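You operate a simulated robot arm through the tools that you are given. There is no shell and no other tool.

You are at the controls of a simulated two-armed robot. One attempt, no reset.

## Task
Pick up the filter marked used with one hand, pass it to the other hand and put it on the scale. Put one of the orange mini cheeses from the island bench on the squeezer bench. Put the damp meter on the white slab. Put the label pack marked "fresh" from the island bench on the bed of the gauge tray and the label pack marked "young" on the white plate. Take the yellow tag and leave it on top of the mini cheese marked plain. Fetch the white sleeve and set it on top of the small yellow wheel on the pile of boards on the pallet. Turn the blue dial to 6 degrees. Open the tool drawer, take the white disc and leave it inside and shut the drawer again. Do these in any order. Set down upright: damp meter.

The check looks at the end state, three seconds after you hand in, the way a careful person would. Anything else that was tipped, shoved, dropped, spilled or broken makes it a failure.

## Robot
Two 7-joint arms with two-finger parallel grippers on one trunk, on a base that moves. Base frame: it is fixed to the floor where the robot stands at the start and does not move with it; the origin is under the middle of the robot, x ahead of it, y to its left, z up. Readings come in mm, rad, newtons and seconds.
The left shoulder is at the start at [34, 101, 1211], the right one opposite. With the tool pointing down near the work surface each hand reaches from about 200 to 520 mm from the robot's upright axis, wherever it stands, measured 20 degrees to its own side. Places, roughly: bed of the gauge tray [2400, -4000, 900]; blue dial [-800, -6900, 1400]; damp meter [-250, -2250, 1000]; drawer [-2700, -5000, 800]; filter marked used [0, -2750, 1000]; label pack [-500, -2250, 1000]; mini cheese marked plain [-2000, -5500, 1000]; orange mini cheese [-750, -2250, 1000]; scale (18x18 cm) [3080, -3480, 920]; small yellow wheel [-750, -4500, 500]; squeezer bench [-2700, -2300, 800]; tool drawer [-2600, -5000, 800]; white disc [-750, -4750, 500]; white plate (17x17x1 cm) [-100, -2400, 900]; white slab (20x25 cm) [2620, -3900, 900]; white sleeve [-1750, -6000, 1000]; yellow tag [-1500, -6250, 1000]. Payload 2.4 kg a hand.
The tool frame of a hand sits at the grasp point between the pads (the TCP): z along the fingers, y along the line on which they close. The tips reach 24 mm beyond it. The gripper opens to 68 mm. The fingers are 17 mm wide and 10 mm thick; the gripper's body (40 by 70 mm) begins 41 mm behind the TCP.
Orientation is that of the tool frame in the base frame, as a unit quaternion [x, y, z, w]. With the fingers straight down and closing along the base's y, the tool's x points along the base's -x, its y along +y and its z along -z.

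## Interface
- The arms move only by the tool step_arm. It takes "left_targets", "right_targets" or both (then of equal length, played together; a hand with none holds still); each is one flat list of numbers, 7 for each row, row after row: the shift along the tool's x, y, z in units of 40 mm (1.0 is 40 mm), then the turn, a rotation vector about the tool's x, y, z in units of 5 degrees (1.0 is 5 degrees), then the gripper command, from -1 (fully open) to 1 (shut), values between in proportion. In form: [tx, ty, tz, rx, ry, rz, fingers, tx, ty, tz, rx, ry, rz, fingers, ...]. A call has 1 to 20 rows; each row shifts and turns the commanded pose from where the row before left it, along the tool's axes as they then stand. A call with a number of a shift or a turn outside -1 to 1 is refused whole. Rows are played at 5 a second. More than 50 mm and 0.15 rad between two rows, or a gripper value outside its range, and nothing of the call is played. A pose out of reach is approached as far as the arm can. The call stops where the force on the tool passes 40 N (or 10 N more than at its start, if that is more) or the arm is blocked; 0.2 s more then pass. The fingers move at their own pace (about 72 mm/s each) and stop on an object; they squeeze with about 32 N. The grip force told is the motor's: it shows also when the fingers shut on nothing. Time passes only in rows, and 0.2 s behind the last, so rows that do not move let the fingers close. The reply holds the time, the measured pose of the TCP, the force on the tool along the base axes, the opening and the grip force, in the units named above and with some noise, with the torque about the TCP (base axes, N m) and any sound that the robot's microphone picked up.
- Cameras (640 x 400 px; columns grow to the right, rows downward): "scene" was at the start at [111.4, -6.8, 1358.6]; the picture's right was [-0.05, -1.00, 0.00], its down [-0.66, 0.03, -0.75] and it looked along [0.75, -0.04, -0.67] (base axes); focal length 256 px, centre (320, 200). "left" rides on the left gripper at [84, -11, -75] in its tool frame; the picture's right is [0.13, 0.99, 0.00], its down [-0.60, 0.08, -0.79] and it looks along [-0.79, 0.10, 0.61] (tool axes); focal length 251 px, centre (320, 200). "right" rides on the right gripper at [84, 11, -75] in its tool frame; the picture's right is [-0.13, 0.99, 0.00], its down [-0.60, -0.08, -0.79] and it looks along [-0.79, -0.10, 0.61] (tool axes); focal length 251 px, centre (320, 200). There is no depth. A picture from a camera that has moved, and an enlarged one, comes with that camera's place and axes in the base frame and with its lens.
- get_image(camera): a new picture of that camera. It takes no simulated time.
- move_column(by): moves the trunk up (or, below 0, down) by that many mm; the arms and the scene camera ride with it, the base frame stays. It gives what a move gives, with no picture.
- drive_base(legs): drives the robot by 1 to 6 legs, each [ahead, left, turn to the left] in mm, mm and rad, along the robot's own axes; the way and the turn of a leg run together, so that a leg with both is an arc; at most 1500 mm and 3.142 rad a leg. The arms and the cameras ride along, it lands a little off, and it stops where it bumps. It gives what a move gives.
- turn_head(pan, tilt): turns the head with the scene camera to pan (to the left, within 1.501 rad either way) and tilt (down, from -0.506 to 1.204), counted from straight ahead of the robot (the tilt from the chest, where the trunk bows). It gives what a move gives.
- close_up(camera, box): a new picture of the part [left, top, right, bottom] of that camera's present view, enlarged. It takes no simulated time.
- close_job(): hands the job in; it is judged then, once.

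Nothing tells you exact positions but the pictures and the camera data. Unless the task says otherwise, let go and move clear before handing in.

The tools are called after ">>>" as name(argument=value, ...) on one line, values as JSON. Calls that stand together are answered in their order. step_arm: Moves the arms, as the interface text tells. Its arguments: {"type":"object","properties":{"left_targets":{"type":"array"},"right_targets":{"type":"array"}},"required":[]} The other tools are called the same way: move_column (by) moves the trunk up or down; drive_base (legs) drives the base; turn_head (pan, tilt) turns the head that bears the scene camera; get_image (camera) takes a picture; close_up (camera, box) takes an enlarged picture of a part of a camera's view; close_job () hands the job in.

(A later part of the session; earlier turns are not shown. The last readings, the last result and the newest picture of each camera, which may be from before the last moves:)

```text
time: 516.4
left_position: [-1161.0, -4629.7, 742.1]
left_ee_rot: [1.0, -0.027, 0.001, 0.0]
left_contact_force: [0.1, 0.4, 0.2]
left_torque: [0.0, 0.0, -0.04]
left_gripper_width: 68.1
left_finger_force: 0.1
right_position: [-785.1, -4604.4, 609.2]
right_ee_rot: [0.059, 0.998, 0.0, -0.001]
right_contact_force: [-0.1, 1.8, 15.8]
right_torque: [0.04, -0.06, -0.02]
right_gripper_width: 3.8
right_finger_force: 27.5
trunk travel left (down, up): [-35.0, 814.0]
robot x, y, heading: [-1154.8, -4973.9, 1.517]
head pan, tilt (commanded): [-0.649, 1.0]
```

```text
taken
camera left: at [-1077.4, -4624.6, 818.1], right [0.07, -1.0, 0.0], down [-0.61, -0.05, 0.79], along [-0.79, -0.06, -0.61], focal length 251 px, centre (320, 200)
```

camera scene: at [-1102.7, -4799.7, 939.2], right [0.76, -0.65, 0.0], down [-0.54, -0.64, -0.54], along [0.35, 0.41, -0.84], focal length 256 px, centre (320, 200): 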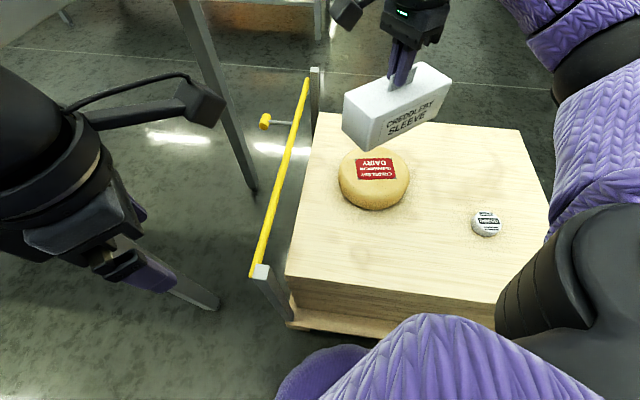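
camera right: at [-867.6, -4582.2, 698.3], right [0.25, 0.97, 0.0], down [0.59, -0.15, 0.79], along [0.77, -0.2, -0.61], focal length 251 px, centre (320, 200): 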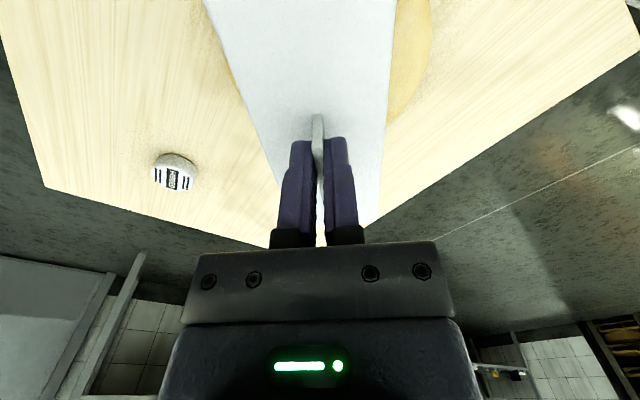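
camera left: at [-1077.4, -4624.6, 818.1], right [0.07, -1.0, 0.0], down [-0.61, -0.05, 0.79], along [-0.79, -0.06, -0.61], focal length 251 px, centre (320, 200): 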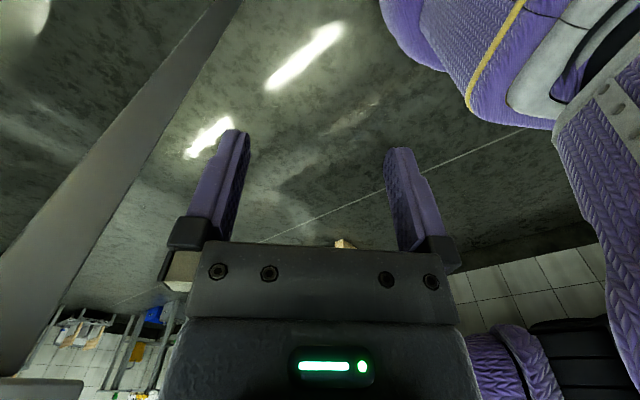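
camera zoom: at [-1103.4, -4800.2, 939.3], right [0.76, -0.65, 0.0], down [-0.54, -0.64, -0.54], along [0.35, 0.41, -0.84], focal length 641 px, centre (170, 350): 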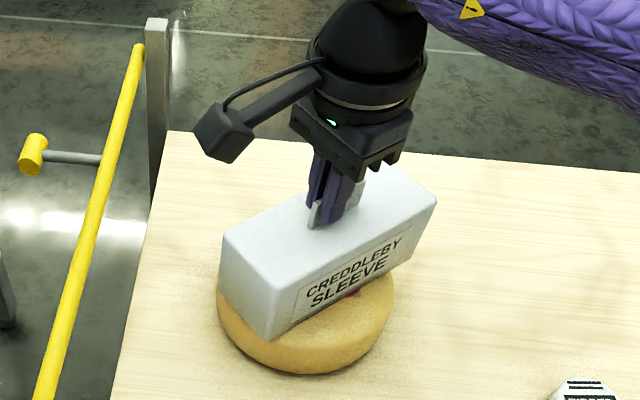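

The sleeve sits on the wheel but about 15 mm off-centre. I'll lift it slightly, shift it, and set it down again.

>>> step_arm(right_targets=[0, 0, -0.25, 0, 0, 0, 1, 0.31, 0.2, 0, 0, 0, 0, 1, 0, 0, 0.12, 0, 0, 0, 1, 0, 0, 0.06, 0, 0, 0, 1])

>>> close_up(camera="scene", box=[300, 60, 460, 220])

```text
time: 517.4
left_position: [-1160.9, -4631.0, 740.9]
left_ee_rot: [1.0, -0.027, 0.001, 0.0]
left_contact_force: [-0.2, 0.2, -0.2]
left_torque: [-0.02, 0.02, 0.0]
left_gripper_width: 68.3
left_finger_force: 0.0
right_position: [-796.9, -4593.5, 612.5]
right_ee_rot: [0.06, 0.998, 0.0, -0.001]
right_contact_force: [0.4, -0.1, -0.7]
right_torque: [0.01, -0.02, 0.01]
right_gripper_width: 4.2
right_finger_force: 27.6
trunk travel left (down, up): [-35.0, 814.0]
robot x, y, heading: [-1154.2, -4975.2, 1.515]
head pan, tilt (commanded): [-0.649, 1.0]
```

```text
2.50 times, centred on (380, 140) of scene
camera zoom: at [-1102.6, -4799.6, 939.2], right [0.76, -0.65, 0.0], down [-0.54, -0.64, -0.54], along [0.35, 0.41, -0.84], focal length 641 px, centre (170, 350)
```

zoom: 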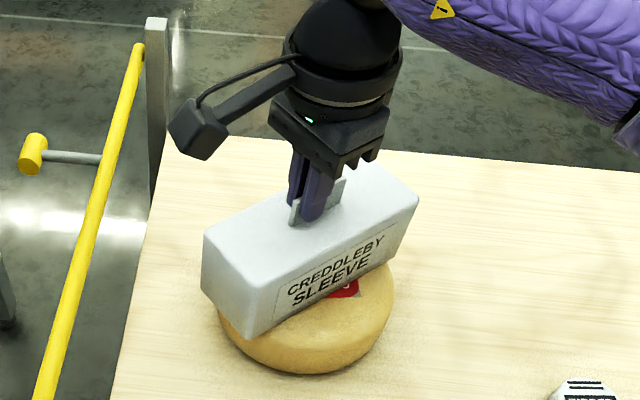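

Now centred. Setting it down and releasing.

>>> step_arm(right_targets=[0, 0, 0.05, 0, 0, 0, 1, 0, 0, 0.05, 0, 0, 0, 1])

```text
time: 518.0
left_position: [-1161.8, -4631.0, 741.8]
left_ee_rot: [1.0, -0.027, 0.002, 0.0]
left_contact_force: [-0.1, -0.4, 0.1]
left_torque: [0.01, -0.01, -0.02]
left_gripper_width: 68.1
left_finger_force: 0.1
right_position: [-797.7, -4594.8, 609.5]
right_ee_rot: [0.06, 0.998, 0.001, -0.001]
right_contact_force: [1.6, -0.1, 20.4]
right_torque: [-0.08, -0.12, -0.01]
right_gripper_width: 3.8
right_finger_force: 27.8
trunk travel left (down, up): [-35.0, 814.0]
robot x, y, heading: [-1157.9, -4975.3, 1.515]
head pan, tilt (commanded): [-0.649, 1.0]
```

>>> step_arm(right_targets=[0, 0, -0.05, 0, 0, 0, 1, 0, 0, 0, 0, 0, 0, 0.6, 0, 0, 0, 0, 0, 0, 0, 0, 0, 0, 0, 0, 0, -0.6, 0, 0, 0, 0, 0, 0, -0.6])

>>> get_image(camera="right")

>>> step_arm(right_targets=[0, 0, -0.5, 0, 0, 0, -0.6, 0, 0, -0.9, 0, 0, 0, -0.6, 0, 0, -0.9, 0, 0, 0, -0.6, 0, 0, -0.9, 0, 0, 0, -0.6])

>>> get_image(camera="scene")

```text
time: 519.2
left_position: [-1160.5, -4629.7, 741.7]
left_ee_rot: [1.0, -0.027, 0.0, 0.0]
left_contact_force: [-0.8, -0.4, 0.8]
left_torque: [0.02, 0.02, -0.01]
left_gripper_width: 67.9
left_finger_force: 0.1
right_position: [-795.5, -4595.0, 610.0]
right_ee_rot: [0.06, 0.998, 0.0, -0.001]
right_contact_force: [-0.3, 0.8, 0.0]
right_torque: [-0.06, 0.04, -0.02]
right_gripper_width: 54.5
right_finger_force: 0.0
trunk travel left (down, up): [-35.0, 814.0]
robot x, y, heading: [-1152.2, -4978.6, 1.519]
head pan, tilt (commanded): [-0.649, 1.0]
```

```text
taken
camera right: at [-878.6, -4573.2, 684.8], right [0.25, 0.97, 0.0], down [0.59, -0.15, 0.79], along [0.77, -0.2, -0.61], focal length 251 px, centre (320, 200)
```

right: 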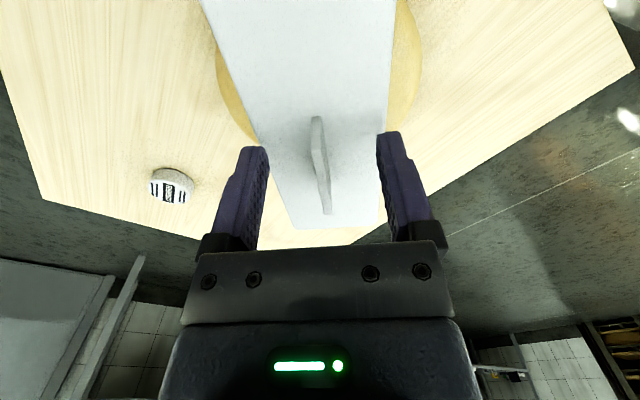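

```text
time: 520.2
left_position: [-1161.3, -4628.9, 740.5]
left_ee_rot: [1.0, -0.027, 0.001, 0.0]
left_contact_force: [0.1, 0.2, 0.2]
left_torque: [0.04, 0.02, 0.03]
left_gripper_width: 68.1
left_finger_force: 0.0
right_position: [-798.1, -4593.5, 739.5]
right_ee_rot: [0.06, 0.998, -0.001, -0.002]
right_contact_force: [-0.3, -0.8, 1.3]
right_torque: [0.0, -0.01, 0.01]
right_gripper_width: 54.5
right_finger_force: 0.0
trunk travel left (down, up): [-35.0, 814.0]
robot x, y, heading: [-1150.7, -4980.1, 1.516]
head pan, tilt (commanded): [-0.649, 1.0]
```

```text
taken
camera scene: at [-1102.6, -4799.6, 939.2], right [0.76, -0.65, 0.0], down [-0.54, -0.64, -0.54], along [0.35, 0.41, -0.84], focal length 256 px, centre (320, 200)
```

scene: 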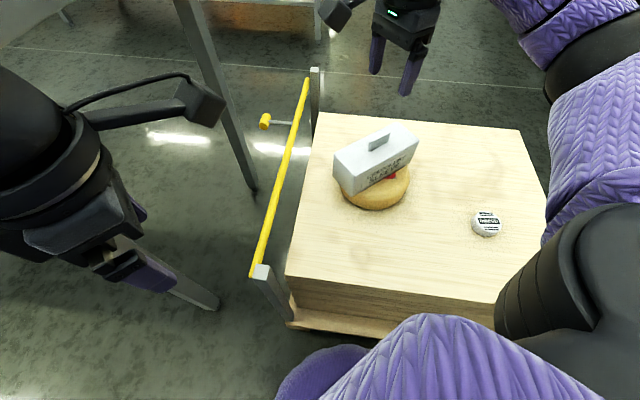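

The sleeve rests on the wheel. Next the white disc (RIBBED) at about (-678,-4834), top z≈468. I'll back off slightly, turn to face the pallet squarely and move so the right hand can take it.

>>> drive_base(legs=[[-35, 35, 0], [0, 0, -0.775], [90, -90, 0]])

>>> turn_head(pan=-0.2, tilt=1.05)

>>> get_image(camera="scene")

>>> get_image(camera="right")

```text
time: 524.0
left_position: [-853.4, -4760.8, 741.9]
left_ee_rot: [0.915, -0.404, 0.0, 0.0]
left_contact_force: [1.0, 0.0, -1.1]
left_torque: [0.01, 0.01, 0.01]
left_gripper_width: 68.0
left_finger_force: 0.1
right_position: [-570.4, -4989.8, 737.0]
right_ee_rot: [0.434, 0.901, 0.001, -0.001]
right_contact_force: [0.0, -0.5, 0.0]
right_torque: [0.0, 0.05, -0.03]
right_gripper_width: 54.3
right_finger_force: 0.1
trunk travel left (down, up): [-35.0, 814.0]
robot x, y, heading: [-1090.9, -5014.3, 0.734]
head pan, tilt (commanded): [-0.649, 1.0]
stopped in leg 3: the robot was blocked; the commanded pose is now the measured one
```

```text
time: 524.9
left_position: [-854.2, -4759.5, 741.8]
left_ee_rot: [0.915, -0.404, 0.0, 0.001]
left_contact_force: [-0.5, 0.4, 0.0]
left_torque: [0.02, 0.0, -0.01]
left_gripper_width: 68.2
left_finger_force: 0.1
right_position: [-570.9, -4989.8, 737.4]
right_ee_rot: [0.433, 0.901, 0.001, -0.001]
right_contact_force: [0.5, 0.6, -0.5]
right_torque: [0.02, 0.0, 0.0]
right_gripper_width: 54.4
right_finger_force: 0.1
trunk travel left (down, up): [-35.0, 814.0]
robot x, y, heading: [-1090.2, -5010.3, 0.739]
head pan, tilt (commanded): [-0.201, 1.051]
```

```text
taken
camera scene: at [-942.4, -4895.9, 935.7], right [0.51, -0.86, 0.0], down [-0.75, -0.44, -0.5], along [0.43, 0.25, -0.87], focal length 256 px, centre (320, 200)
```

scene: 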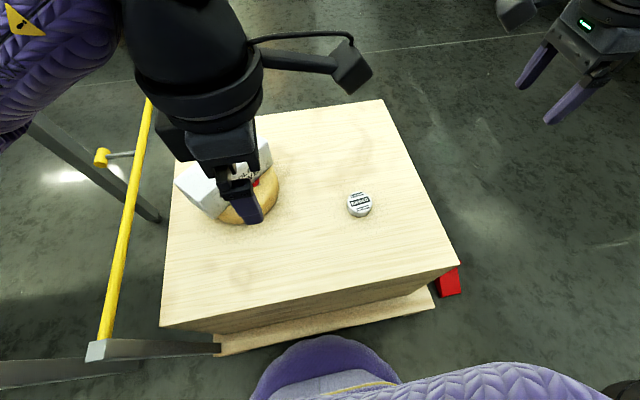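

```text
taken
camera right: at [-614.9, -4917.5, 813.6], right [0.86, 0.52, 0.0], down [0.32, -0.52, 0.79], along [0.41, -0.68, -0.61], focal length 251 px, centre (320, 200)
```

right: 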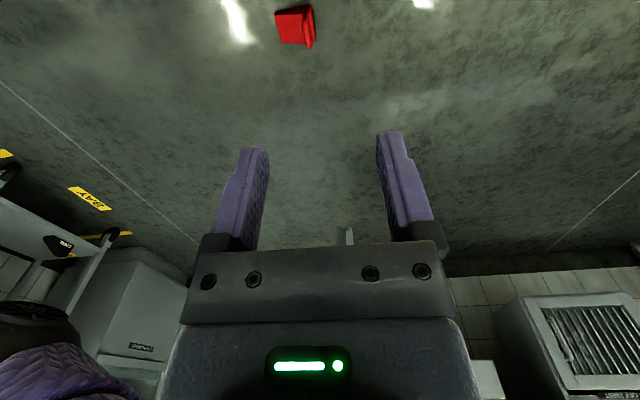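

I'm against the pallet again; the disc is now at 424 ahead, 147 right. I'll move the left hand aside and bring the right hand above the disc.

>>> step_arm(left_targets=[-0.8, 0.6, -0.3, 0, 0, 0, -1, -0.8, 0.6, -0.3, 0, 0, 0, -1, 0, 0, 0, 0, 0, 0, -1, 0, 0, 0, 0, 0, 0, -1, 0, 0, 0, 0, 0, 0, -1, 0, 0, 0, 0, 0, 0, -1, 0, 0, 0, 0, 0, 0, -1, 0, 0, 0, 0, 0, 0, -1], right_targets=[0, 0, 0, 0, 0, 0, -1, 0.94, 0.07, 0, 0, 0, 0, -1, 0.94, 0.07, 0, 0, 0, 0, -1, 0.94, 0.07, 0, 0, 0, 0, -1, 0.94, 0.07, 0, 0, 0, 0, -1, 0.94, 0.07, 0, 0, 0, 0, -1, 0, 0, 0.9, 0, 0, 0, -1, 0, 0, 0.9, 0, 0, 0, -1])

>>> get_image(camera="right")

>>> get_image(camera="scene")

```text
time: 526.7
left_position: [-932.6, -4745.1, 765.6]
left_ee_rot: [0.914, -0.405, 0.0, 0.001]
left_contact_force: [-0.1, -0.3, -0.4]
left_torque: [0.0, 0.0, 0.0]
left_gripper_width: 68.0
left_finger_force: 0.0
right_position: [-677.0, -4833.5, 665.7]
right_ee_rot: [0.434, 0.901, 0.0, -0.001]
right_contact_force: [0.3, 0.8, -1.1]
right_torque: [0.03, 0.03, 0.01]
right_gripper_width: 68.1
right_finger_force: 0.0
trunk travel left (down, up): [-35.0, 814.0]
robot x, y, heading: [-1090.0, -5009.6, 0.738]
head pan, tilt (commanded): [-0.201, 1.051]
```

```text
taken
camera right: at [-720.6, -4761.5, 741.4], right [0.86, 0.52, 0.0], down [0.32, -0.52, 0.79], along [0.41, -0.68, -0.61], focal length 251 px, centre (320, 200)
```

right: 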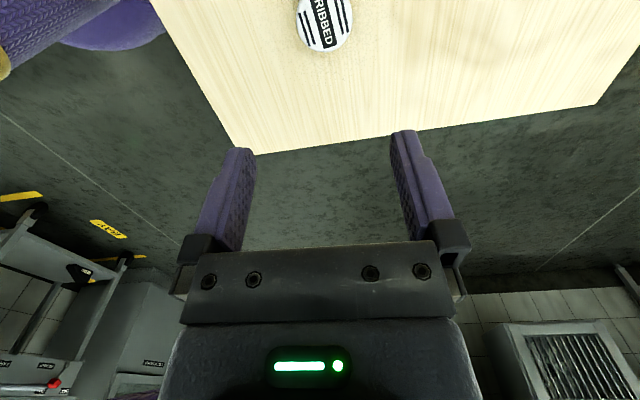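

```text
taken
camera scene: at [-942.5, -4895.8, 935.7], right [0.51, -0.86, 0.0], down [-0.75, -0.44, -0.5], along [0.43, 0.25, -0.87], focal length 256 px, centre (320, 200)
```

scene: 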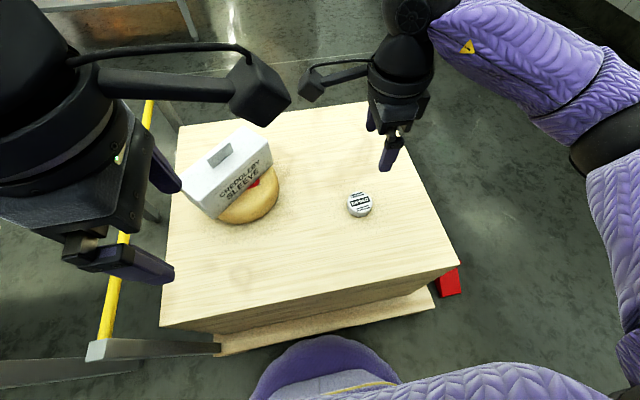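

>>> step_arm(right_targets=[0, 0.11, 0.9, 0, 0, 0, -1, 0, 0, 0.9, 0, 0, 0, -1, 0, 0, 0.9, 0, 0, 0, -1, 0, 0, 0.9, 0, 0, 0, -1])

>>> get_image(camera="right")

```text
time: 527.7
left_position: [-932.1, -4744.9, 766.0]
left_ee_rot: [0.915, -0.404, 0.001, 0.001]
left_contact_force: [0.1, 0.7, 0.3]
left_torque: [-0.02, 0.03, 0.02]
left_gripper_width: 67.5
left_finger_force: 0.1
right_position: [-672.8, -4830.6, 522.3]
right_ee_rot: [0.434, 0.901, 0.001, 0.0]
right_contact_force: [0.1, -0.2, 2.0]
right_torque: [0.02, 0.0, 0.0]
right_gripper_width: 68.1
right_finger_force: 0.0
trunk travel left (down, up): [-35.0, 814.0]
robot x, y, heading: [-1093.7, -5008.6, 0.737]
head pan, tilt (commanded): [-0.201, 1.051]
```

```text
taken
camera right: at [-717.0, -4757.9, 597.6], right [0.86, 0.52, 0.0], down [0.32, -0.52, 0.79], along [0.41, -0.68, -0.61], focal length 251 px, centre (320, 200)
```

right: 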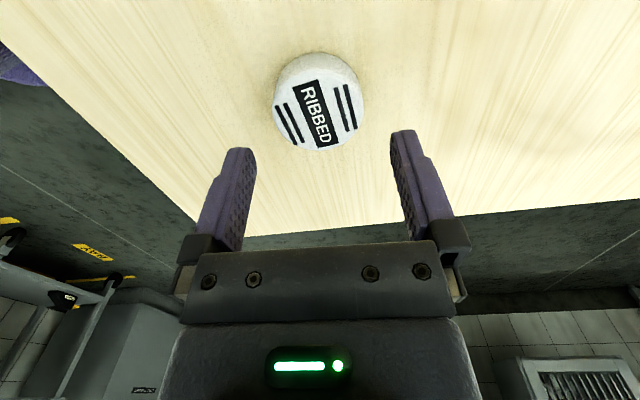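

>>> step_arm(right_targets=[0.03, -0.03, 0.4, 0, 0, 0, -1, 0, 0, 0.35, 0, 0, 0, -1])

>>> get_image(camera="right")

>>> close_up(camera="scene", box=[310, 130, 430, 240])

```text
time: 528.3
left_position: [-932.6, -4744.7, 766.8]
left_ee_rot: [0.915, -0.405, 0.0, 0.0]
left_contact_force: [-0.1, 0.2, 0.4]
left_torque: [0.01, -0.03, -0.02]
left_gripper_width: 67.8
left_finger_force: 0.2
right_position: [-673.8, -4830.8, 491.6]
right_ee_rot: [0.434, 0.901, 0.0, -0.001]
right_contact_force: [0.4, 0.1, -0.3]
right_torque: [0.01, -0.01, 0.0]
right_gripper_width: 68.0
right_finger_force: 0.1
trunk travel left (down, up): [-35.0, 814.0]
robot x, y, heading: [-1090.1, -5013.3, 0.739]
head pan, tilt (commanded): [-0.201, 1.051]
```

```text
taken
camera right: at [-718.6, -4759.1, 567.4], right [0.86, 0.52, 0.0], down [0.32, -0.52, 0.79], along [0.41, -0.68, -0.61], focal length 251 px, centre (320, 200)
```

right: 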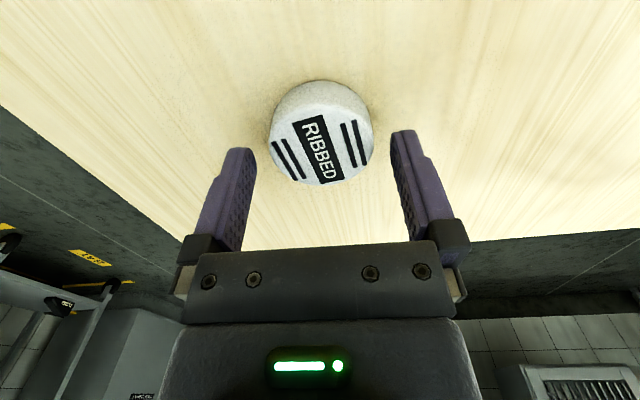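

```text
3.64 times, centred on (370, 185) of scene
camera zoom: at [-942.5, -4895.8, 935.7], right [0.51, -0.86, 0.0], down [-0.75, -0.44, -0.5], along [0.43, 0.25, -0.87], focal length 932 px, centre (138, 254)
```

zoom: 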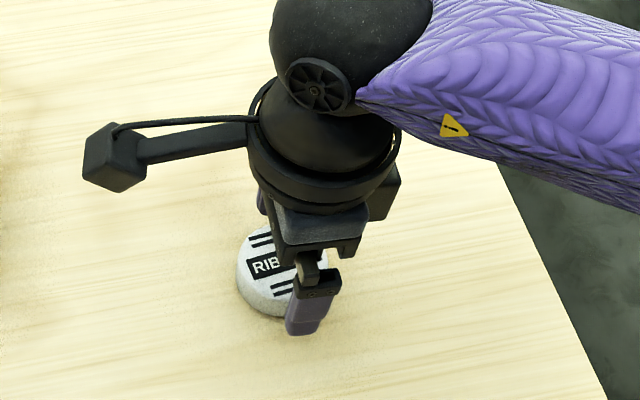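

>>> step_arm(right_targets=[0, 0, 0.3, 0, 0, 0, -1, 0, 0, 0.2, 0, 0, 0, -1])

>>> get_image(camera="right")

```text
time: 528.9
left_position: [-934.4, -4745.4, 768.5]
left_ee_rot: [0.915, -0.404, 0.001, 0.0]
left_contact_force: [-0.1, -0.2, -1.2]
left_torque: [-0.02, 0.0, 0.04]
left_gripper_width: 68.2
left_finger_force: 0.0
right_position: [-675.2, -4830.1, 476.4]
right_ee_rot: [0.434, 0.901, 0.004, 0.0]
right_contact_force: [1.3, -4.0, 35.8]
right_torque: [-1.05, 0.95, 0.2]
right_gripper_width: 68.0
right_finger_force: 0.0
trunk travel left (down, up): [-35.0, 814.0]
robot x, y, heading: [-1094.5, -5011.2, 0.737]
head pan, tilt (commanded): [-0.201, 1.051]
```

```text
taken
camera right: at [-719.5, -4758.5, 551.8], right [0.86, 0.52, 0.0], down [0.31, -0.53, 0.79], along [0.41, -0.68, -0.61], focal length 251 px, centre (320, 200)
```

right: 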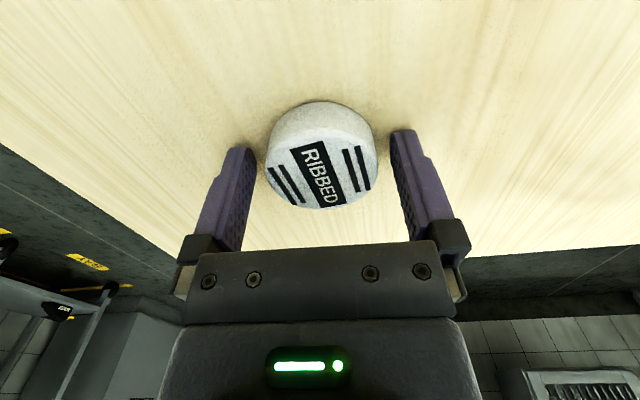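

The fingertips touched the boards; raising 2 mm and closing on the disc.

>>> step_arm(right_targets=[0, 0, -0.1, 0, 0, 0, -1, 0, 0, 0, 0, 0, 0, -1])

>>> step_arm(right_targets=[0, 0, 0, 0, 0, 0, 1, 0, 0, 0, 0, 0, 0, 1, 0, 0, 0, 0, 0, 0, 1, 0, 0, 0, 0, 0, 0, 1])

>>> get_image(camera="right")

```text
time: 529.5
left_position: [-933.1, -4743.5, 765.5]
left_ee_rot: [0.915, -0.404, 0.001, 0.001]
left_contact_force: [0.7, 0.3, -0.1]
left_torque: [-0.01, 0.01, 0.0]
left_gripper_width: 68.0
left_finger_force: 0.0
right_position: [-676.2, -4832.2, 475.5]
right_ee_rot: [0.434, 0.901, 0.0, -0.001]
right_contact_force: [-1.6, -1.4, 5.0]
right_torque: [0.05, -0.17, -0.06]
right_gripper_width: 67.4
right_finger_force: 0.0
trunk travel left (down, up): [-35.0, 814.0]
robot x, y, heading: [-1092.2, -5012.0, 0.738]
head pan, tilt (commanded): [-0.201, 1.051]
```

```text
time: 530.5
left_position: [-932.1, -4744.3, 766.9]
left_ee_rot: [0.915, -0.404, 0.001, 0.0]
left_contact_force: [-0.1, 0.2, 0.7]
left_torque: [0.01, -0.03, -0.02]
left_gripper_width: 68.2
left_finger_force: 0.2
right_position: [-674.9, -4830.8, 476.6]
right_ee_rot: [0.434, 0.901, 0.0, 0.0]
right_contact_force: [0.4, 0.3, 0.1]
right_torque: [0.03, -0.01, -0.03]
right_gripper_width: 50.2
right_finger_force: 31.8
trunk travel left (down, up): [-35.0, 814.0]
robot x, y, heading: [-1088.4, -5011.2, 0.74]
head pan, tilt (commanded): [-0.201, 1.051]
```

```text
taken
camera right: at [-719.5, -4758.5, 552.2], right [0.86, 0.52, 0.0], down [0.32, -0.52, 0.79], along [0.41, -0.68, -0.61], focal length 251 px, centre (320, 200)
```

right: 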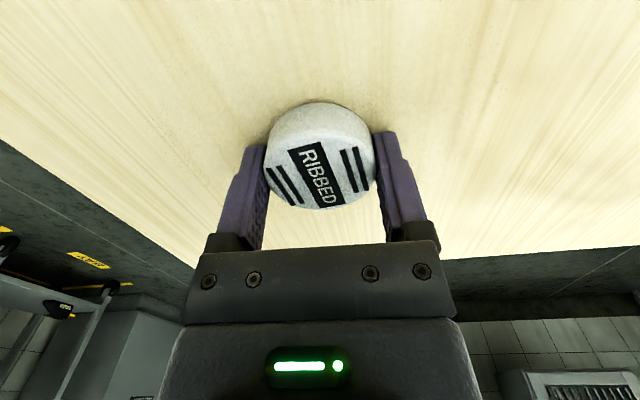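

Gripped (50 mm). Lifting slowly and checking.

>>> step_arm(right_targets=[0, 0, -0.3, 0, 0, 0, 1, 0, 0, -0.5, 0, 0, 0, 1, 0, 0, -0.8, 0, 0, 0, 1])

>>> get_image(camera="right")

```text
time: 531.3
left_position: [-931.7, -4745.1, 766.0]
left_ee_rot: [0.914, -0.405, 0.001, 0.001]
left_contact_force: [0.0, 0.1, 0.0]
left_torque: [0.0, 0.0, -0.01]
left_gripper_width: 68.1
left_finger_force: 0.2
right_position: [-677.0, -4831.7, 538.5]
right_ee_rot: [0.434, 0.901, -0.001, -0.001]
right_contact_force: [-0.5, -0.6, 0.0]
right_torque: [0.02, 0.02, -0.01]
right_gripper_width: 50.1
right_finger_force: 32.3
trunk travel left (down, up): [-35.0, 814.0]
robot x, y, heading: [-1093.3, -5012.7, 0.735]
head pan, tilt (commanded): [-0.201, 1.051]
```

```text
taken
camera right: at [-721.3, -4758.6, 614.7], right [0.86, 0.52, 0.0], down [0.32, -0.52, 0.79], along [0.41, -0.68, -0.61], focal length 251 px, centre (320, 200)
```

right: 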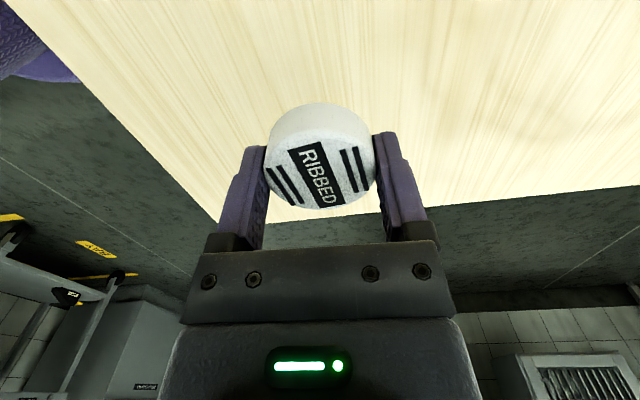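

The disc is held. Lifting, raising the trunk, backing away from the pallet and turning toward the drawers.

>>> step_arm(right_targets=[0, 0, -0.9, 0, 0, 0, 1, 0, 0, -0.9, 0, 0, 0, 1, 0, 0, -0.9, 0, 0, 0, 1, 0, 0, -0.9, 0, 0, 0, 1])

>>> drive_base(legs=[[-330, 0, 0]])

>>> move_column(by=390)

>>> drive_base(legs=[[0, 0, -3.135]])

>>> turn_head(pan=-0.6, tilt=0.5)

>>> get_image(camera="scene")

```text
time: 532.3
left_position: [-932.6, -4745.0, 766.4]
left_ee_rot: [0.914, -0.405, 0.001, 0.0]
left_contact_force: [0.3, -0.9, 0.6]
left_torque: [-0.03, 0.02, -0.01]
left_gripper_width: 68.0
left_finger_force: 0.2
right_position: [-674.4, -4830.8, 686.5]
right_ee_rot: [0.434, 0.901, 0.0, -0.001]
right_contact_force: [-0.5, 0.8, -0.8]
right_torque: [-0.01, -0.01, -0.02]
right_gripper_width: 50.4
right_finger_force: 31.9
trunk travel left (down, up): [-35.0, 814.0]
robot x, y, heading: [-1092.0, -5013.8, 0.741]
head pan, tilt (commanded): [-0.201, 1.051]
```

```text
time: 534.5
left_position: [-1178.5, -4967.4, 765.9]
left_ee_rot: [0.915, -0.402, 0.001, 0.0]
left_contact_force: [0.2, 0.0, -0.2]
left_torque: [0.03, 0.05, 0.0]
left_gripper_width: 68.1
left_finger_force: 0.2
right_position: [-919.6, -5052.3, 684.5]
right_ee_rot: [0.433, 0.901, 0.001, -0.001]
right_contact_force: [-0.3, -1.3, -0.1]
right_torque: [-0.03, 0.04, -0.01]
right_gripper_width: 49.9
right_finger_force: 32.4
trunk travel left (down, up): [-35.0, 814.0]
robot x, y, heading: [-1336.7, -5235.1, 0.741]
head pan, tilt (commanded): [-0.201, 1.051]
```

```text
time: 538.2
left_position: [-1179.8, -4967.4, 1156.1]
left_ee_rot: [0.915, -0.402, 0.0, 0.0]
left_contact_force: [0.2, 0.6, -0.3]
left_torque: [-0.04, 0.01, -0.02]
left_gripper_width: 68.1
left_finger_force: 0.1
right_position: [-920.6, -5052.1, 1075.6]
right_ee_rot: [0.432, 0.902, 0.0, -0.001]
right_contact_force: [0.0, 0.2, 0.0]
right_torque: [0.01, -0.01, 0.0]
right_gripper_width: 50.2
right_finger_force: 31.7
trunk travel left (down, up): [-425.0, 424.0]
robot x, y, heading: [-1338.3, -5233.7, 0.741]
head pan, tilt (commanded): [-0.201, 1.051]
```

```text
time: 546.0
left_position: [-1497.7, -5501.0, 1156.0]
left_ee_rot: [0.406, 0.914, 0.001, -0.002]
left_contact_force: [-0.4, 0.1, -0.1]
left_torque: [-0.03, -0.04, -0.02]
left_gripper_width: 67.9
left_finger_force: 0.0
right_position: [-1754.6, -5415.5, 1074.5]
right_ee_rot: [0.901, -0.435, 0.0, 0.0]
right_contact_force: [0.7, 0.3, -0.3]
right_torque: [-0.01, -0.01, 0.02]
right_gripper_width: 50.0
right_finger_force: 32.4
trunk travel left (down, up): [-425.0, 424.0]
robot x, y, heading: [-1337.2, -5232.9, -2.408]
head pan, tilt (commanded): [-0.201, 1.051]
```

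```text
time: 546.9
left_position: [-1496.6, -5501.8, 1156.3]
left_ee_rot: [0.405, 0.914, -0.001, -0.001]
left_contact_force: [0.5, 0.2, 0.0]
left_torque: [-0.01, -0.03, -0.02]
left_gripper_width: 68.1
left_finger_force: 0.0
right_position: [-1754.0, -5417.7, 1074.2]
right_ee_rot: [0.9, -0.436, 0.001, 0.0]
right_contact_force: [0.2, -1.2, -0.7]
right_torque: [-0.01, -0.01, 0.01]
right_gripper_width: 49.9
right_finger_force: 31.9
trunk travel left (down, up): [-425.0, 424.0]
robot x, y, heading: [-1334.8, -5236.3, -2.403]
head pan, tilt (commanded): [-0.6, 0.499]
```

```text
taken
camera scene: at [-1448.7, -5269.6, 1378.5], right [-0.14, 0.99, 0.0], down [0.48, 0.07, -0.88], along [-0.87, -0.12, -0.48], focal length 256 px, centre (320, 200)
```

scene: 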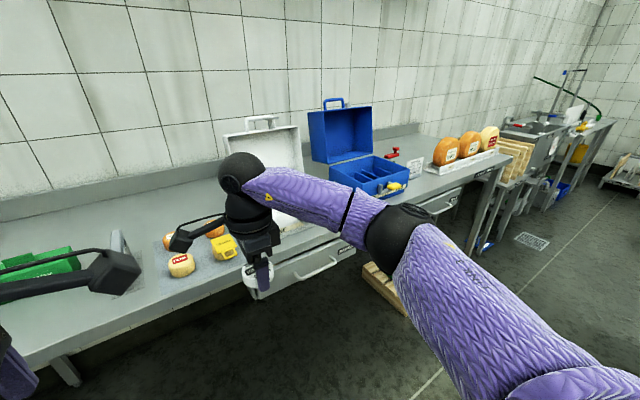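

The tag is still on PLAIN. I see drawers under this bench further right; moving along to look at the tool drawer squarely.

>>> drive_base(legs=[[60, -900, 0]])

>>> turn_head(pan=0, tilt=0.6)

>>> get_image(camera="scene")

```text
time: 551.6
left_position: [-2139.8, -4876.4, 1156.7]
left_ee_rot: [0.409, 0.912, 0.001, 0.0]
left_contact_force: [0.1, -1.0, 0.1]
left_torque: [0.0, -0.03, 0.02]
left_gripper_width: 68.1
left_finger_force: 0.1
right_position: [-2397.4, -4787.9, 1074.6]
right_ee_rot: [0.899, -0.438, 0.001, 0.002]
right_contact_force: [-0.2, -0.3, 0.2]
right_torque: [-0.01, 0.0, 0.05]
right_gripper_width: 50.2
right_finger_force: 31.8
trunk travel left (down, up): [-425.0, 424.0]
robot x, y, heading: [-1977.6, -4614.0, -2.414]
head pan, tilt (commanded): [-0.6, 0.499]
```

```text
time: 552.6
left_position: [-2141.3, -4877.1, 1156.6]
left_ee_rot: [0.409, 0.913, 0.0, -0.002]
left_contact_force: [-0.1, 0.5, -0.3]
left_torque: [0.02, 0.0, -0.03]
left_gripper_width: 68.2
left_finger_force: 0.1
right_position: [-2396.9, -4788.3, 1073.8]
right_ee_rot: [0.899, -0.438, 0.0, 0.0]
right_contact_force: [-0.5, -0.8, -0.4]
right_torque: [0.04, -0.04, -0.01]
right_gripper_width: 50.3
right_finger_force: 31.4
trunk travel left (down, up): [-425.0, 424.0]
robot x, y, heading: [-1978.7, -4608.4, -2.414]
head pan, tilt (commanded): [0.0, 0.6]
```

```text
taken
camera scene: at [-2066.3, -4692.2, 1369.5], right [-0.66, 0.75, 0.0], down [0.42, 0.38, -0.82], along [-0.62, -0.55, -0.57], focal length 256 px, centre (320, 200)
```

scene: 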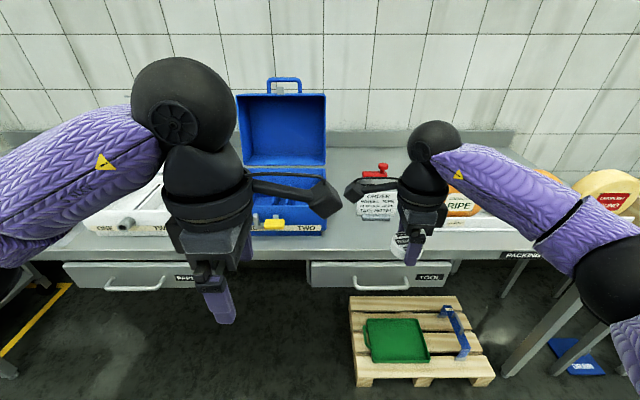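

>>> close_up(camera="scene", box=[290, 230, 520, 400])

```text
2.35 times, centred on (405, 315) of scene
camera zoom: at [-2066.3, -4692.2, 1369.5], right [-0.66, 0.75, 0.0], down [0.42, 0.38, -0.82], along [-0.62, -0.55, -0.57], focal length 603 px, centre (120, -71)
```

zoom: 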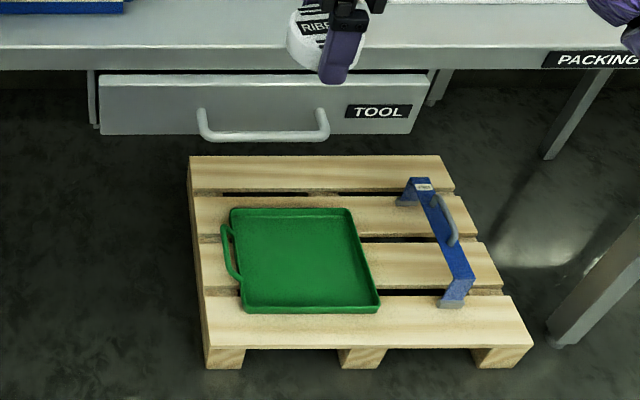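

The TOOL drawer's bar handle is at about (-2496,-4858), z≈787; the pallet with the green tray is on the floor beneath the bench. I'll shift right to line up the left hand, lower the trunk fully and pitch the left hand forward as before.

>>> step_arm(left_targets=[0, -1, 0, 0, 0, 0, -1, 0, -1, 0, 0, 0, 0, -1, 0, -1, 0, 0, 0, 0, -1, 0, -1, 0, 0, 0, 0, -1], right_targets=[0, -0.85, 0, 0, 0, 0, 1, 0, -0.85, 0, 0, 0, 0, 1, 0, -0.85, 0, 0, 0, 0, 1, 0, 0, 0, 0, 0, 0, 1])

>>> drive_base(legs=[[-80, -268, 0.012]])

>>> move_column(by=-420)

>>> step_arm(left_targets=[0, 0, 0.9, 0, 0, 0, -1, 0, 0, 0.9, 0, 0, 0, -1, 0, -0.0975, -0.19, 1, 0, 0, -1, 0, -0.114, -0.181, 1, 0, 0, -1, 0, -0.129, -0.17, 1, 0, 0, -1, 0, -0.143, -0.158, 1, 0, 0, -1, 0, -0.157, -0.145, 1, 0, 0, -1, 0, -0.169, -0.131, 1, 0, 0, -1, 0, -0.179, -0.116, 1, 0, 0, -1, 0, -0.189, -0.1, 1, 0, 0, -1, 0, -0.197, -0.083, 1, 0, 0, -1, 0, -0.203, -0.065, 1, 0, 0, -1, 0, -0.208, -0.047, 1, 0, 0, -1, 0, -0.212, -0.029, 1, 0, 0, -1, 0, -0.213, -0.011, 1, 0, 0, -1, 0, -0.213, 0.008, 1, 0, 0, -1, 0, -0.212, 0.027, 1, 0, 0, -1])

```text
time: 553.6
left_position: [-2261.3, -4984.1, 1157.0]
left_ee_rot: [0.411, 0.912, 0.0, -0.001]
left_contact_force: [-0.1, -0.3, 0.2]
left_torque: [0.02, 0.02, 0.05]
left_gripper_width: 67.9
left_finger_force: 0.1
right_position: [-2317.4, -4727.1, 1074.8]
right_ee_rot: [0.899, -0.438, 0.001, 0.0]
right_contact_force: [0.9, 0.2, -0.2]
right_torque: [-0.01, 0.0, -0.02]
right_gripper_width: 50.3
right_finger_force: 32.4
trunk travel left (down, up): [-425.0, 424.0]
robot x, y, heading: [-1978.5, -4610.5, -2.414]
head pan, tilt (commanded): [0.0, 0.6]
```

```text
time: 555.6
left_position: [-2378.4, -4730.1, 1157.8]
left_ee_rot: [0.405, 0.914, 0.001, -0.001]
left_contact_force: [0.5, 0.0, -0.1]
left_torque: [-0.02, -0.01, -0.02]
left_gripper_width: 67.8
left_finger_force: 0.1
right_position: [-2437.7, -4472.8, 1075.1]
right_ee_rot: [0.901, -0.435, 0.002, 0.001]
right_contact_force: [0.5, 0.8, 0.2]
right_torque: [0.0, -0.02, -0.01]
right_gripper_width: 50.2
right_finger_force: 31.6
trunk travel left (down, up): [-425.0, 424.0]
robot x, y, heading: [-2099.2, -4351.9, -2.403]
head pan, tilt (commanded): [0.0, 0.6]
```

```text
refused: -420 is not a number from -400 to 400
```

```text
time: 559.2
left_position: [-2421.8, -4770.3, 1198.9]
left_ee_rot: [0.32, 0.725, -0.557, -0.247]
left_contact_force: [-0.4, 0.1, -0.1]
left_torque: [0.03, 0.0, 0.01]
left_gripper_width: 68.0
left_finger_force: 0.0
right_position: [-2436.7, -4474.1, 1075.6]
right_ee_rot: [0.901, -0.435, 0.001, 0.0]
right_contact_force: [0.4, 1.4, 0.8]
right_torque: [0.04, 0.02, -0.02]
right_gripper_width: 50.2
right_finger_force: 31.9
trunk travel left (down, up): [-425.0, 424.0]
robot x, y, heading: [-2102.2, -4352.3, -2.398]
head pan, tilt (commanded): [0.0, 0.6]
```

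The trunk limit per move is 400; the pitch itself went fine. Finishing the pitch to horizontal here, then lowering the trunk in two moves.

>>> step_arm(left_targets=[0, -0.6, -0.16, 0, 0, 0, -1, 0, -0.6, -0.16, 0, 0, 0, -1, 0, -0.6, -0.16, 0, 0, 0, -1, 0, 0, 0, 1, 0, 0, -1, 0, 0, 0, 1, 0, 0, -1, 0, 0, 0, 1, 0, 0, -1])

>>> move_column(by=-340)

>>> turn_head(pan=0.15, tilt=0.5)

>>> get_image(camera="scene")

>>> get_image(camera="left")

```text
time: 560.6
left_position: [-2422.0, -4769.2, 1275.2]
left_ee_rot: [0.286, 0.646, -0.646, -0.289]
left_contact_force: [-0.2, 0.0, 0.7]
left_torque: [-0.03, 0.0, -0.01]
left_gripper_width: 68.3
left_finger_force: 0.0
right_position: [-2437.7, -4472.5, 1075.4]
right_ee_rot: [0.901, -0.435, 0.002, 0.001]
right_contact_force: [0.2, 0.3, 0.4]
right_torque: [-0.02, 0.03, -0.02]
right_gripper_width: 50.1
right_finger_force: 32.3
trunk travel left (down, up): [-425.0, 424.0]
robot x, y, heading: [-2096.8, -4354.3, -2.403]
head pan, tilt (commanded): [0.0, 0.6]
```

```text
time: 563.9
left_position: [-2421.0, -4771.5, 932.6]
left_ee_rot: [0.285, 0.647, -0.646, -0.287]
left_contact_force: [0.1, -0.5, 0.1]
left_torque: [0.0, -0.02, 0.0]
left_gripper_width: 68.0
left_finger_force: 0.0
right_position: [-2437.9, -4473.5, 734.0]
right_ee_rot: [0.901, -0.434, 0.001, 0.001]
right_contact_force: [0.7, 0.5, 0.0]
right_torque: [0.0, -0.03, 0.0]
right_gripper_width: 50.4
right_finger_force: 32.3
trunk travel left (down, up): [-85.0, 764.0]
robot x, y, heading: [-2102.2, -4354.5, -2.406]
head pan, tilt (commanded): [0.0, 0.6]
```

```text
time: 564.6
left_position: [-2422.3, -4771.8, 933.3]
left_ee_rot: [0.286, 0.647, -0.646, -0.286]
left_contact_force: [-0.1, -0.3, -0.1]
left_torque: [-0.01, 0.01, 0.01]
left_gripper_width: 68.0
left_finger_force: 0.1
right_position: [-2437.9, -4472.9, 735.0]
right_ee_rot: [0.901, -0.434, 0.001, 0.001]
right_contact_force: [-0.1, 0.5, -0.6]
right_torque: [-0.02, -0.01, 0.01]
right_gripper_width: 50.1
right_finger_force: 32.4
trunk travel left (down, up): [-85.0, 764.0]
robot x, y, heading: [-2100.0, -4352.6, -2.405]
head pan, tilt (commanded): [0.15, 0.499]
```

```text
taken
camera scene: at [-2238.3, -4501.2, 1032.4], right [-0.78, 0.63, 0.0], down [0.3, 0.37, -0.88], along [-0.55, -0.68, -0.48], focal length 256 px, centre (320, 200)
```

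scene: 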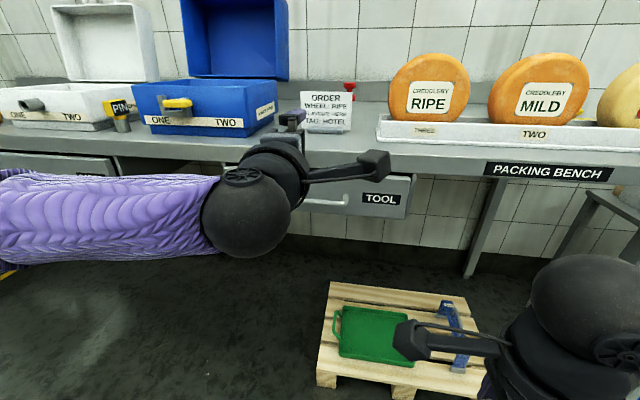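

```text
taken
camera left: at [-2422.6, -4658.5, 945.3], right [-0.09, 0.1, -0.99], down [0.99, 0.09, -0.08], along [0.08, -0.99, -0.1], focal length 251 px, centre (320, 200)
```

left: 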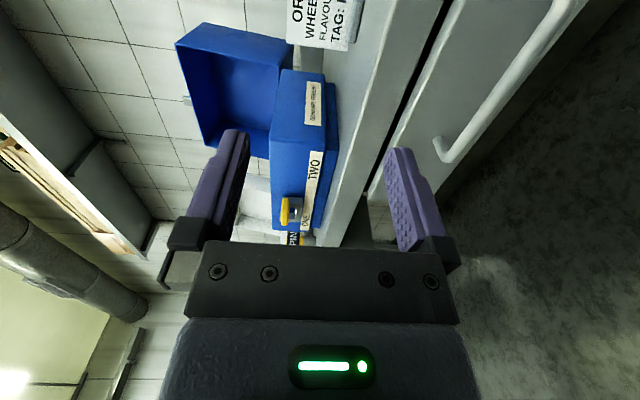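

Lowering the trunk the rest and the left hand to handle height, still 110 mm in front of it.

>>> move_column(by=-80)

>>> step_arm(left_targets=[-0.15, 0.5, 0, 0, 0, 0, -1, -0.15, 0.5, 0, 0, 0, 0, -1, 0, 0.45, 0, 0, 0, 0, -1])

>>> get_image(camera="left")

>>> get_image(camera="scene")

```text
time: 565.8
left_position: [-2422.0, -4770.3, 854.5]
left_ee_rot: [0.286, 0.647, -0.646, -0.288]
left_contact_force: [0.2, -0.1, 0.5]
left_torque: [-0.03, 0.0, 0.0]
left_gripper_width: 68.0
left_finger_force: 0.0
right_position: [-2437.8, -4472.4, 654.0]
right_ee_rot: [0.9, -0.435, 0.0, 0.0]
right_contact_force: [-0.4, -0.8, 0.3]
right_torque: [0.03, 0.0, 0.02]
right_gripper_width: 50.1
right_finger_force: 31.7
trunk travel left (down, up): [-5.0, 844.0]
robot x, y, heading: [-2099.8, -4355.2, -2.406]
head pan, tilt (commanded): [0.15, 0.499]
```

```text
time: 566.6
left_position: [-2416.9, -4772.5, 801.0]
left_ee_rot: [0.285, 0.648, -0.646, -0.285]
left_contact_force: [0.0, -0.4, 0.4]
left_torque: [-0.02, -0.03, 0.04]
left_gripper_width: 68.0
left_finger_force: 0.0
left hand out of reach, approached as far as the arm can: row 3
right_position: [-2437.0, -4473.7, 654.8]
right_ee_rot: [0.901, -0.434, 0.001, -0.001]
right_contact_force: [0.7, -0.4, -0.1]
right_torque: [-0.01, 0.01, 0.01]
right_gripper_width: 50.0
right_finger_force: 32.2
trunk travel left (down, up): [-5.0, 844.0]
robot x, y, heading: [-2099.1, -4356.2, -2.401]
head pan, tilt (commanded): [0.15, 0.499]
```

```text
taken
camera left: at [-2418.5, -4660.5, 813.6], right [-0.09, 0.1, -0.99], down [0.99, 0.09, -0.08], along [0.08, -0.99, -0.11], focal length 251 px, centre (320, 200)
```

left: 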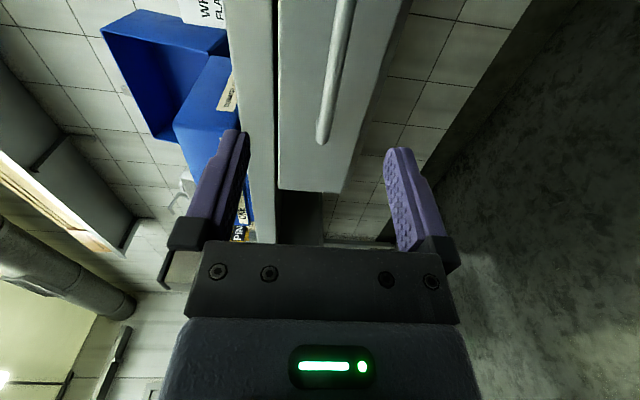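

```text
taken
camera scene: at [-2259.9, -4521.0, 948.7], right [-0.78, 0.63, 0.0], down [0.3, 0.37, -0.88], along [-0.55, -0.68, -0.48], focal length 256 px, centre (320, 200)
```

scene: 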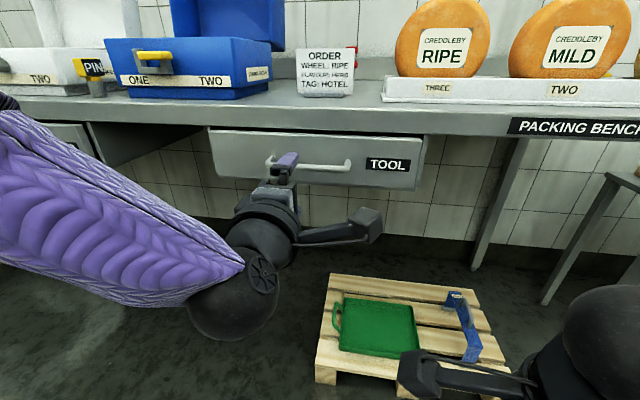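

The bar handle is centred laterally on the hand, about 11 mm lower. I'll tilt the hand 5° down to gain the height and come down.

>>> step_arm(left_targets=[0, 0, 0, -0.6, 0, 0, -1, 0, 0.15, 0, -0.6, 0, 0, -1, 0, 0.15, 0, 0, 0, 0, -1])

>>> get_image(camera="left")

```text
time: 567.4
left_position: [-2417.2, -4771.3, 790.5]
left_ee_rot: [0.3, 0.68, -0.612, -0.272]
left_contact_force: [1.0, -1.0, 0.6]
left_torque: [-0.01, 0.0, 0.02]
left_gripper_width: 68.1
left_finger_force: 0.1
right_position: [-2437.1, -4474.2, 655.0]
right_ee_rot: [0.901, -0.434, 0.001, 0.0]
right_contact_force: [-0.1, -0.5, -0.2]
right_torque: [0.01, 0.05, 0.02]
right_gripper_width: 50.1
right_finger_force: 32.1
trunk travel left (down, up): [-5.0, 844.0]
robot x, y, heading: [-2100.0, -4354.3, -2.406]
head pan, tilt (commanded): [0.15, 0.499]
```

```text
taken
camera left: at [-2418.8, -4660.7, 809.8], right [-0.01, 0.17, -0.99], down [1.0, 0.09, 0.0], along [0.09, -0.98, -0.17], focal length 251 px, centre (320, 200)
```

left: 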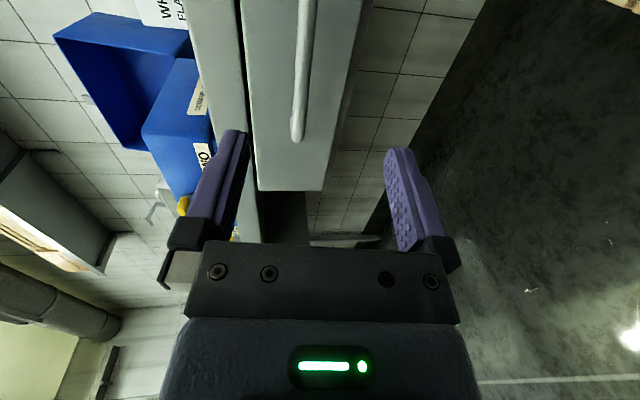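

Driving ahead 100 mm so the fingers reach around the bar.

>>> drive_base(legs=[[95, 0, 0]])

>>> get_image(camera="left")

>>> close_up(camera="scene", box=[200, 120, 440, 270])

```text
time: 568.5
left_position: [-2486.0, -4835.5, 791.1]
left_ee_rot: [0.3, 0.68, -0.611, -0.271]
left_contact_force: [0.7, 0.2, -0.1]
left_torque: [0.0, 0.02, 0.02]
left_gripper_width: 68.0
left_finger_force: 0.1
right_position: [-2508.0, -4539.1, 654.6]
right_ee_rot: [0.901, -0.434, 0.001, 0.001]
right_contact_force: [-0.5, 0.5, -0.2]
right_torque: [0.01, 0.0, -0.01]
right_gripper_width: 50.3
right_finger_force: 32.5
trunk travel left (down, up): [-5.0, 844.0]
robot x, y, heading: [-2167.9, -4417.7, -2.403]
head pan, tilt (commanded): [0.15, 0.499]
```

```text
taken
camera left: at [-2488.9, -4725.4, 809.8], right [-0.01, 0.17, -0.99], down [1.0, 0.09, 0.0], along [0.09, -0.98, -0.17], focal length 251 px, centre (320, 200)
```

left: 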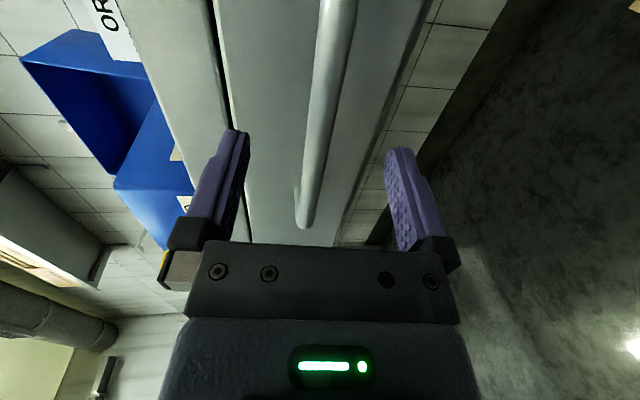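

```text
2.67 times, centred on (320, 195) of scene
camera zoom: at [-2330.3, -4585.3, 948.7], right [-0.78, 0.63, 0.0], down [0.3, 0.37, -0.88], along [-0.55, -0.68, -0.48], focal length 684 px, centre (320, 213)
```

zoom: 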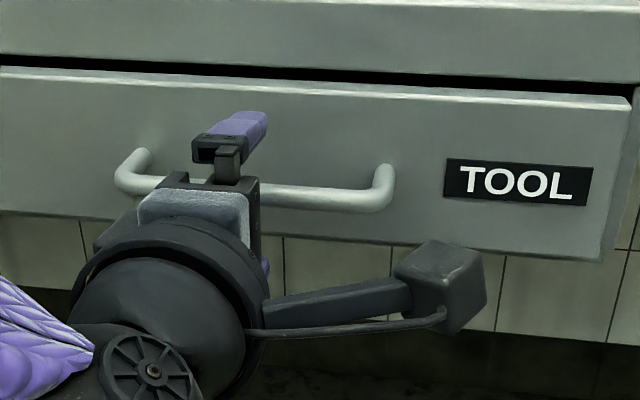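

The fingers straddle the bar. Moving in a few mm more and closing on it.

>>> step_arm(left_targets=[0, -0.05, 0.18, 0, 0, 0, -1, 0, 0, 0, 0, 0, 0, 1, 0, 0, 0, 0, 0, 0, 1, 0, 0, 0, 0, 0, 0, 1, 0, 0, 0, 0, 0, 0, 1])

>>> get_image(camera="left")

```text
time: 569.7
left_position: [-2491.6, -4842.4, 791.2]
left_ee_rot: [0.301, 0.681, -0.611, -0.271]
left_contact_force: [1.3, 2.7, -6.2]
left_torque: [0.0, -0.1, -0.03]
left_gripper_width: 11.9
left_finger_force: 32.3
right_position: [-2507.4, -4539.4, 655.1]
right_ee_rot: [0.901, -0.434, 0.002, 0.0]
right_contact_force: [-0.1, -0.8, 0.2]
right_torque: [0.02, 0.02, -0.01]
right_gripper_width: 50.3
right_finger_force: 31.7
trunk travel left (down, up): [-5.0, 844.0]
robot x, y, heading: [-2170.8, -4419.7, -2.406]
head pan, tilt (commanded): [0.15, 0.499]
```

```text
taken
camera left: at [-2494.9, -4730.9, 811.0], right [-0.01, 0.17, -0.99], down [1.0, 0.09, 0.01], along [0.09, -0.98, -0.17], focal length 251 px, centre (320, 200)
```

left: 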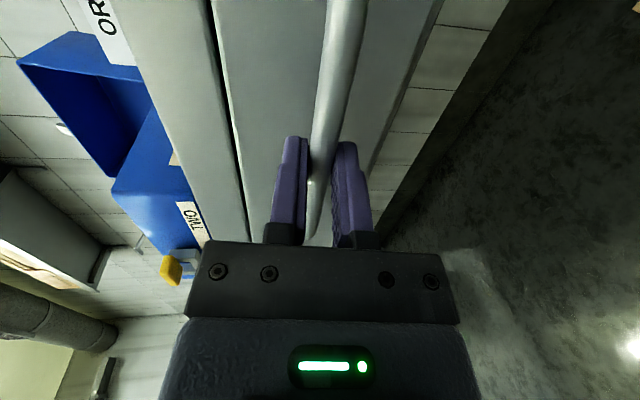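

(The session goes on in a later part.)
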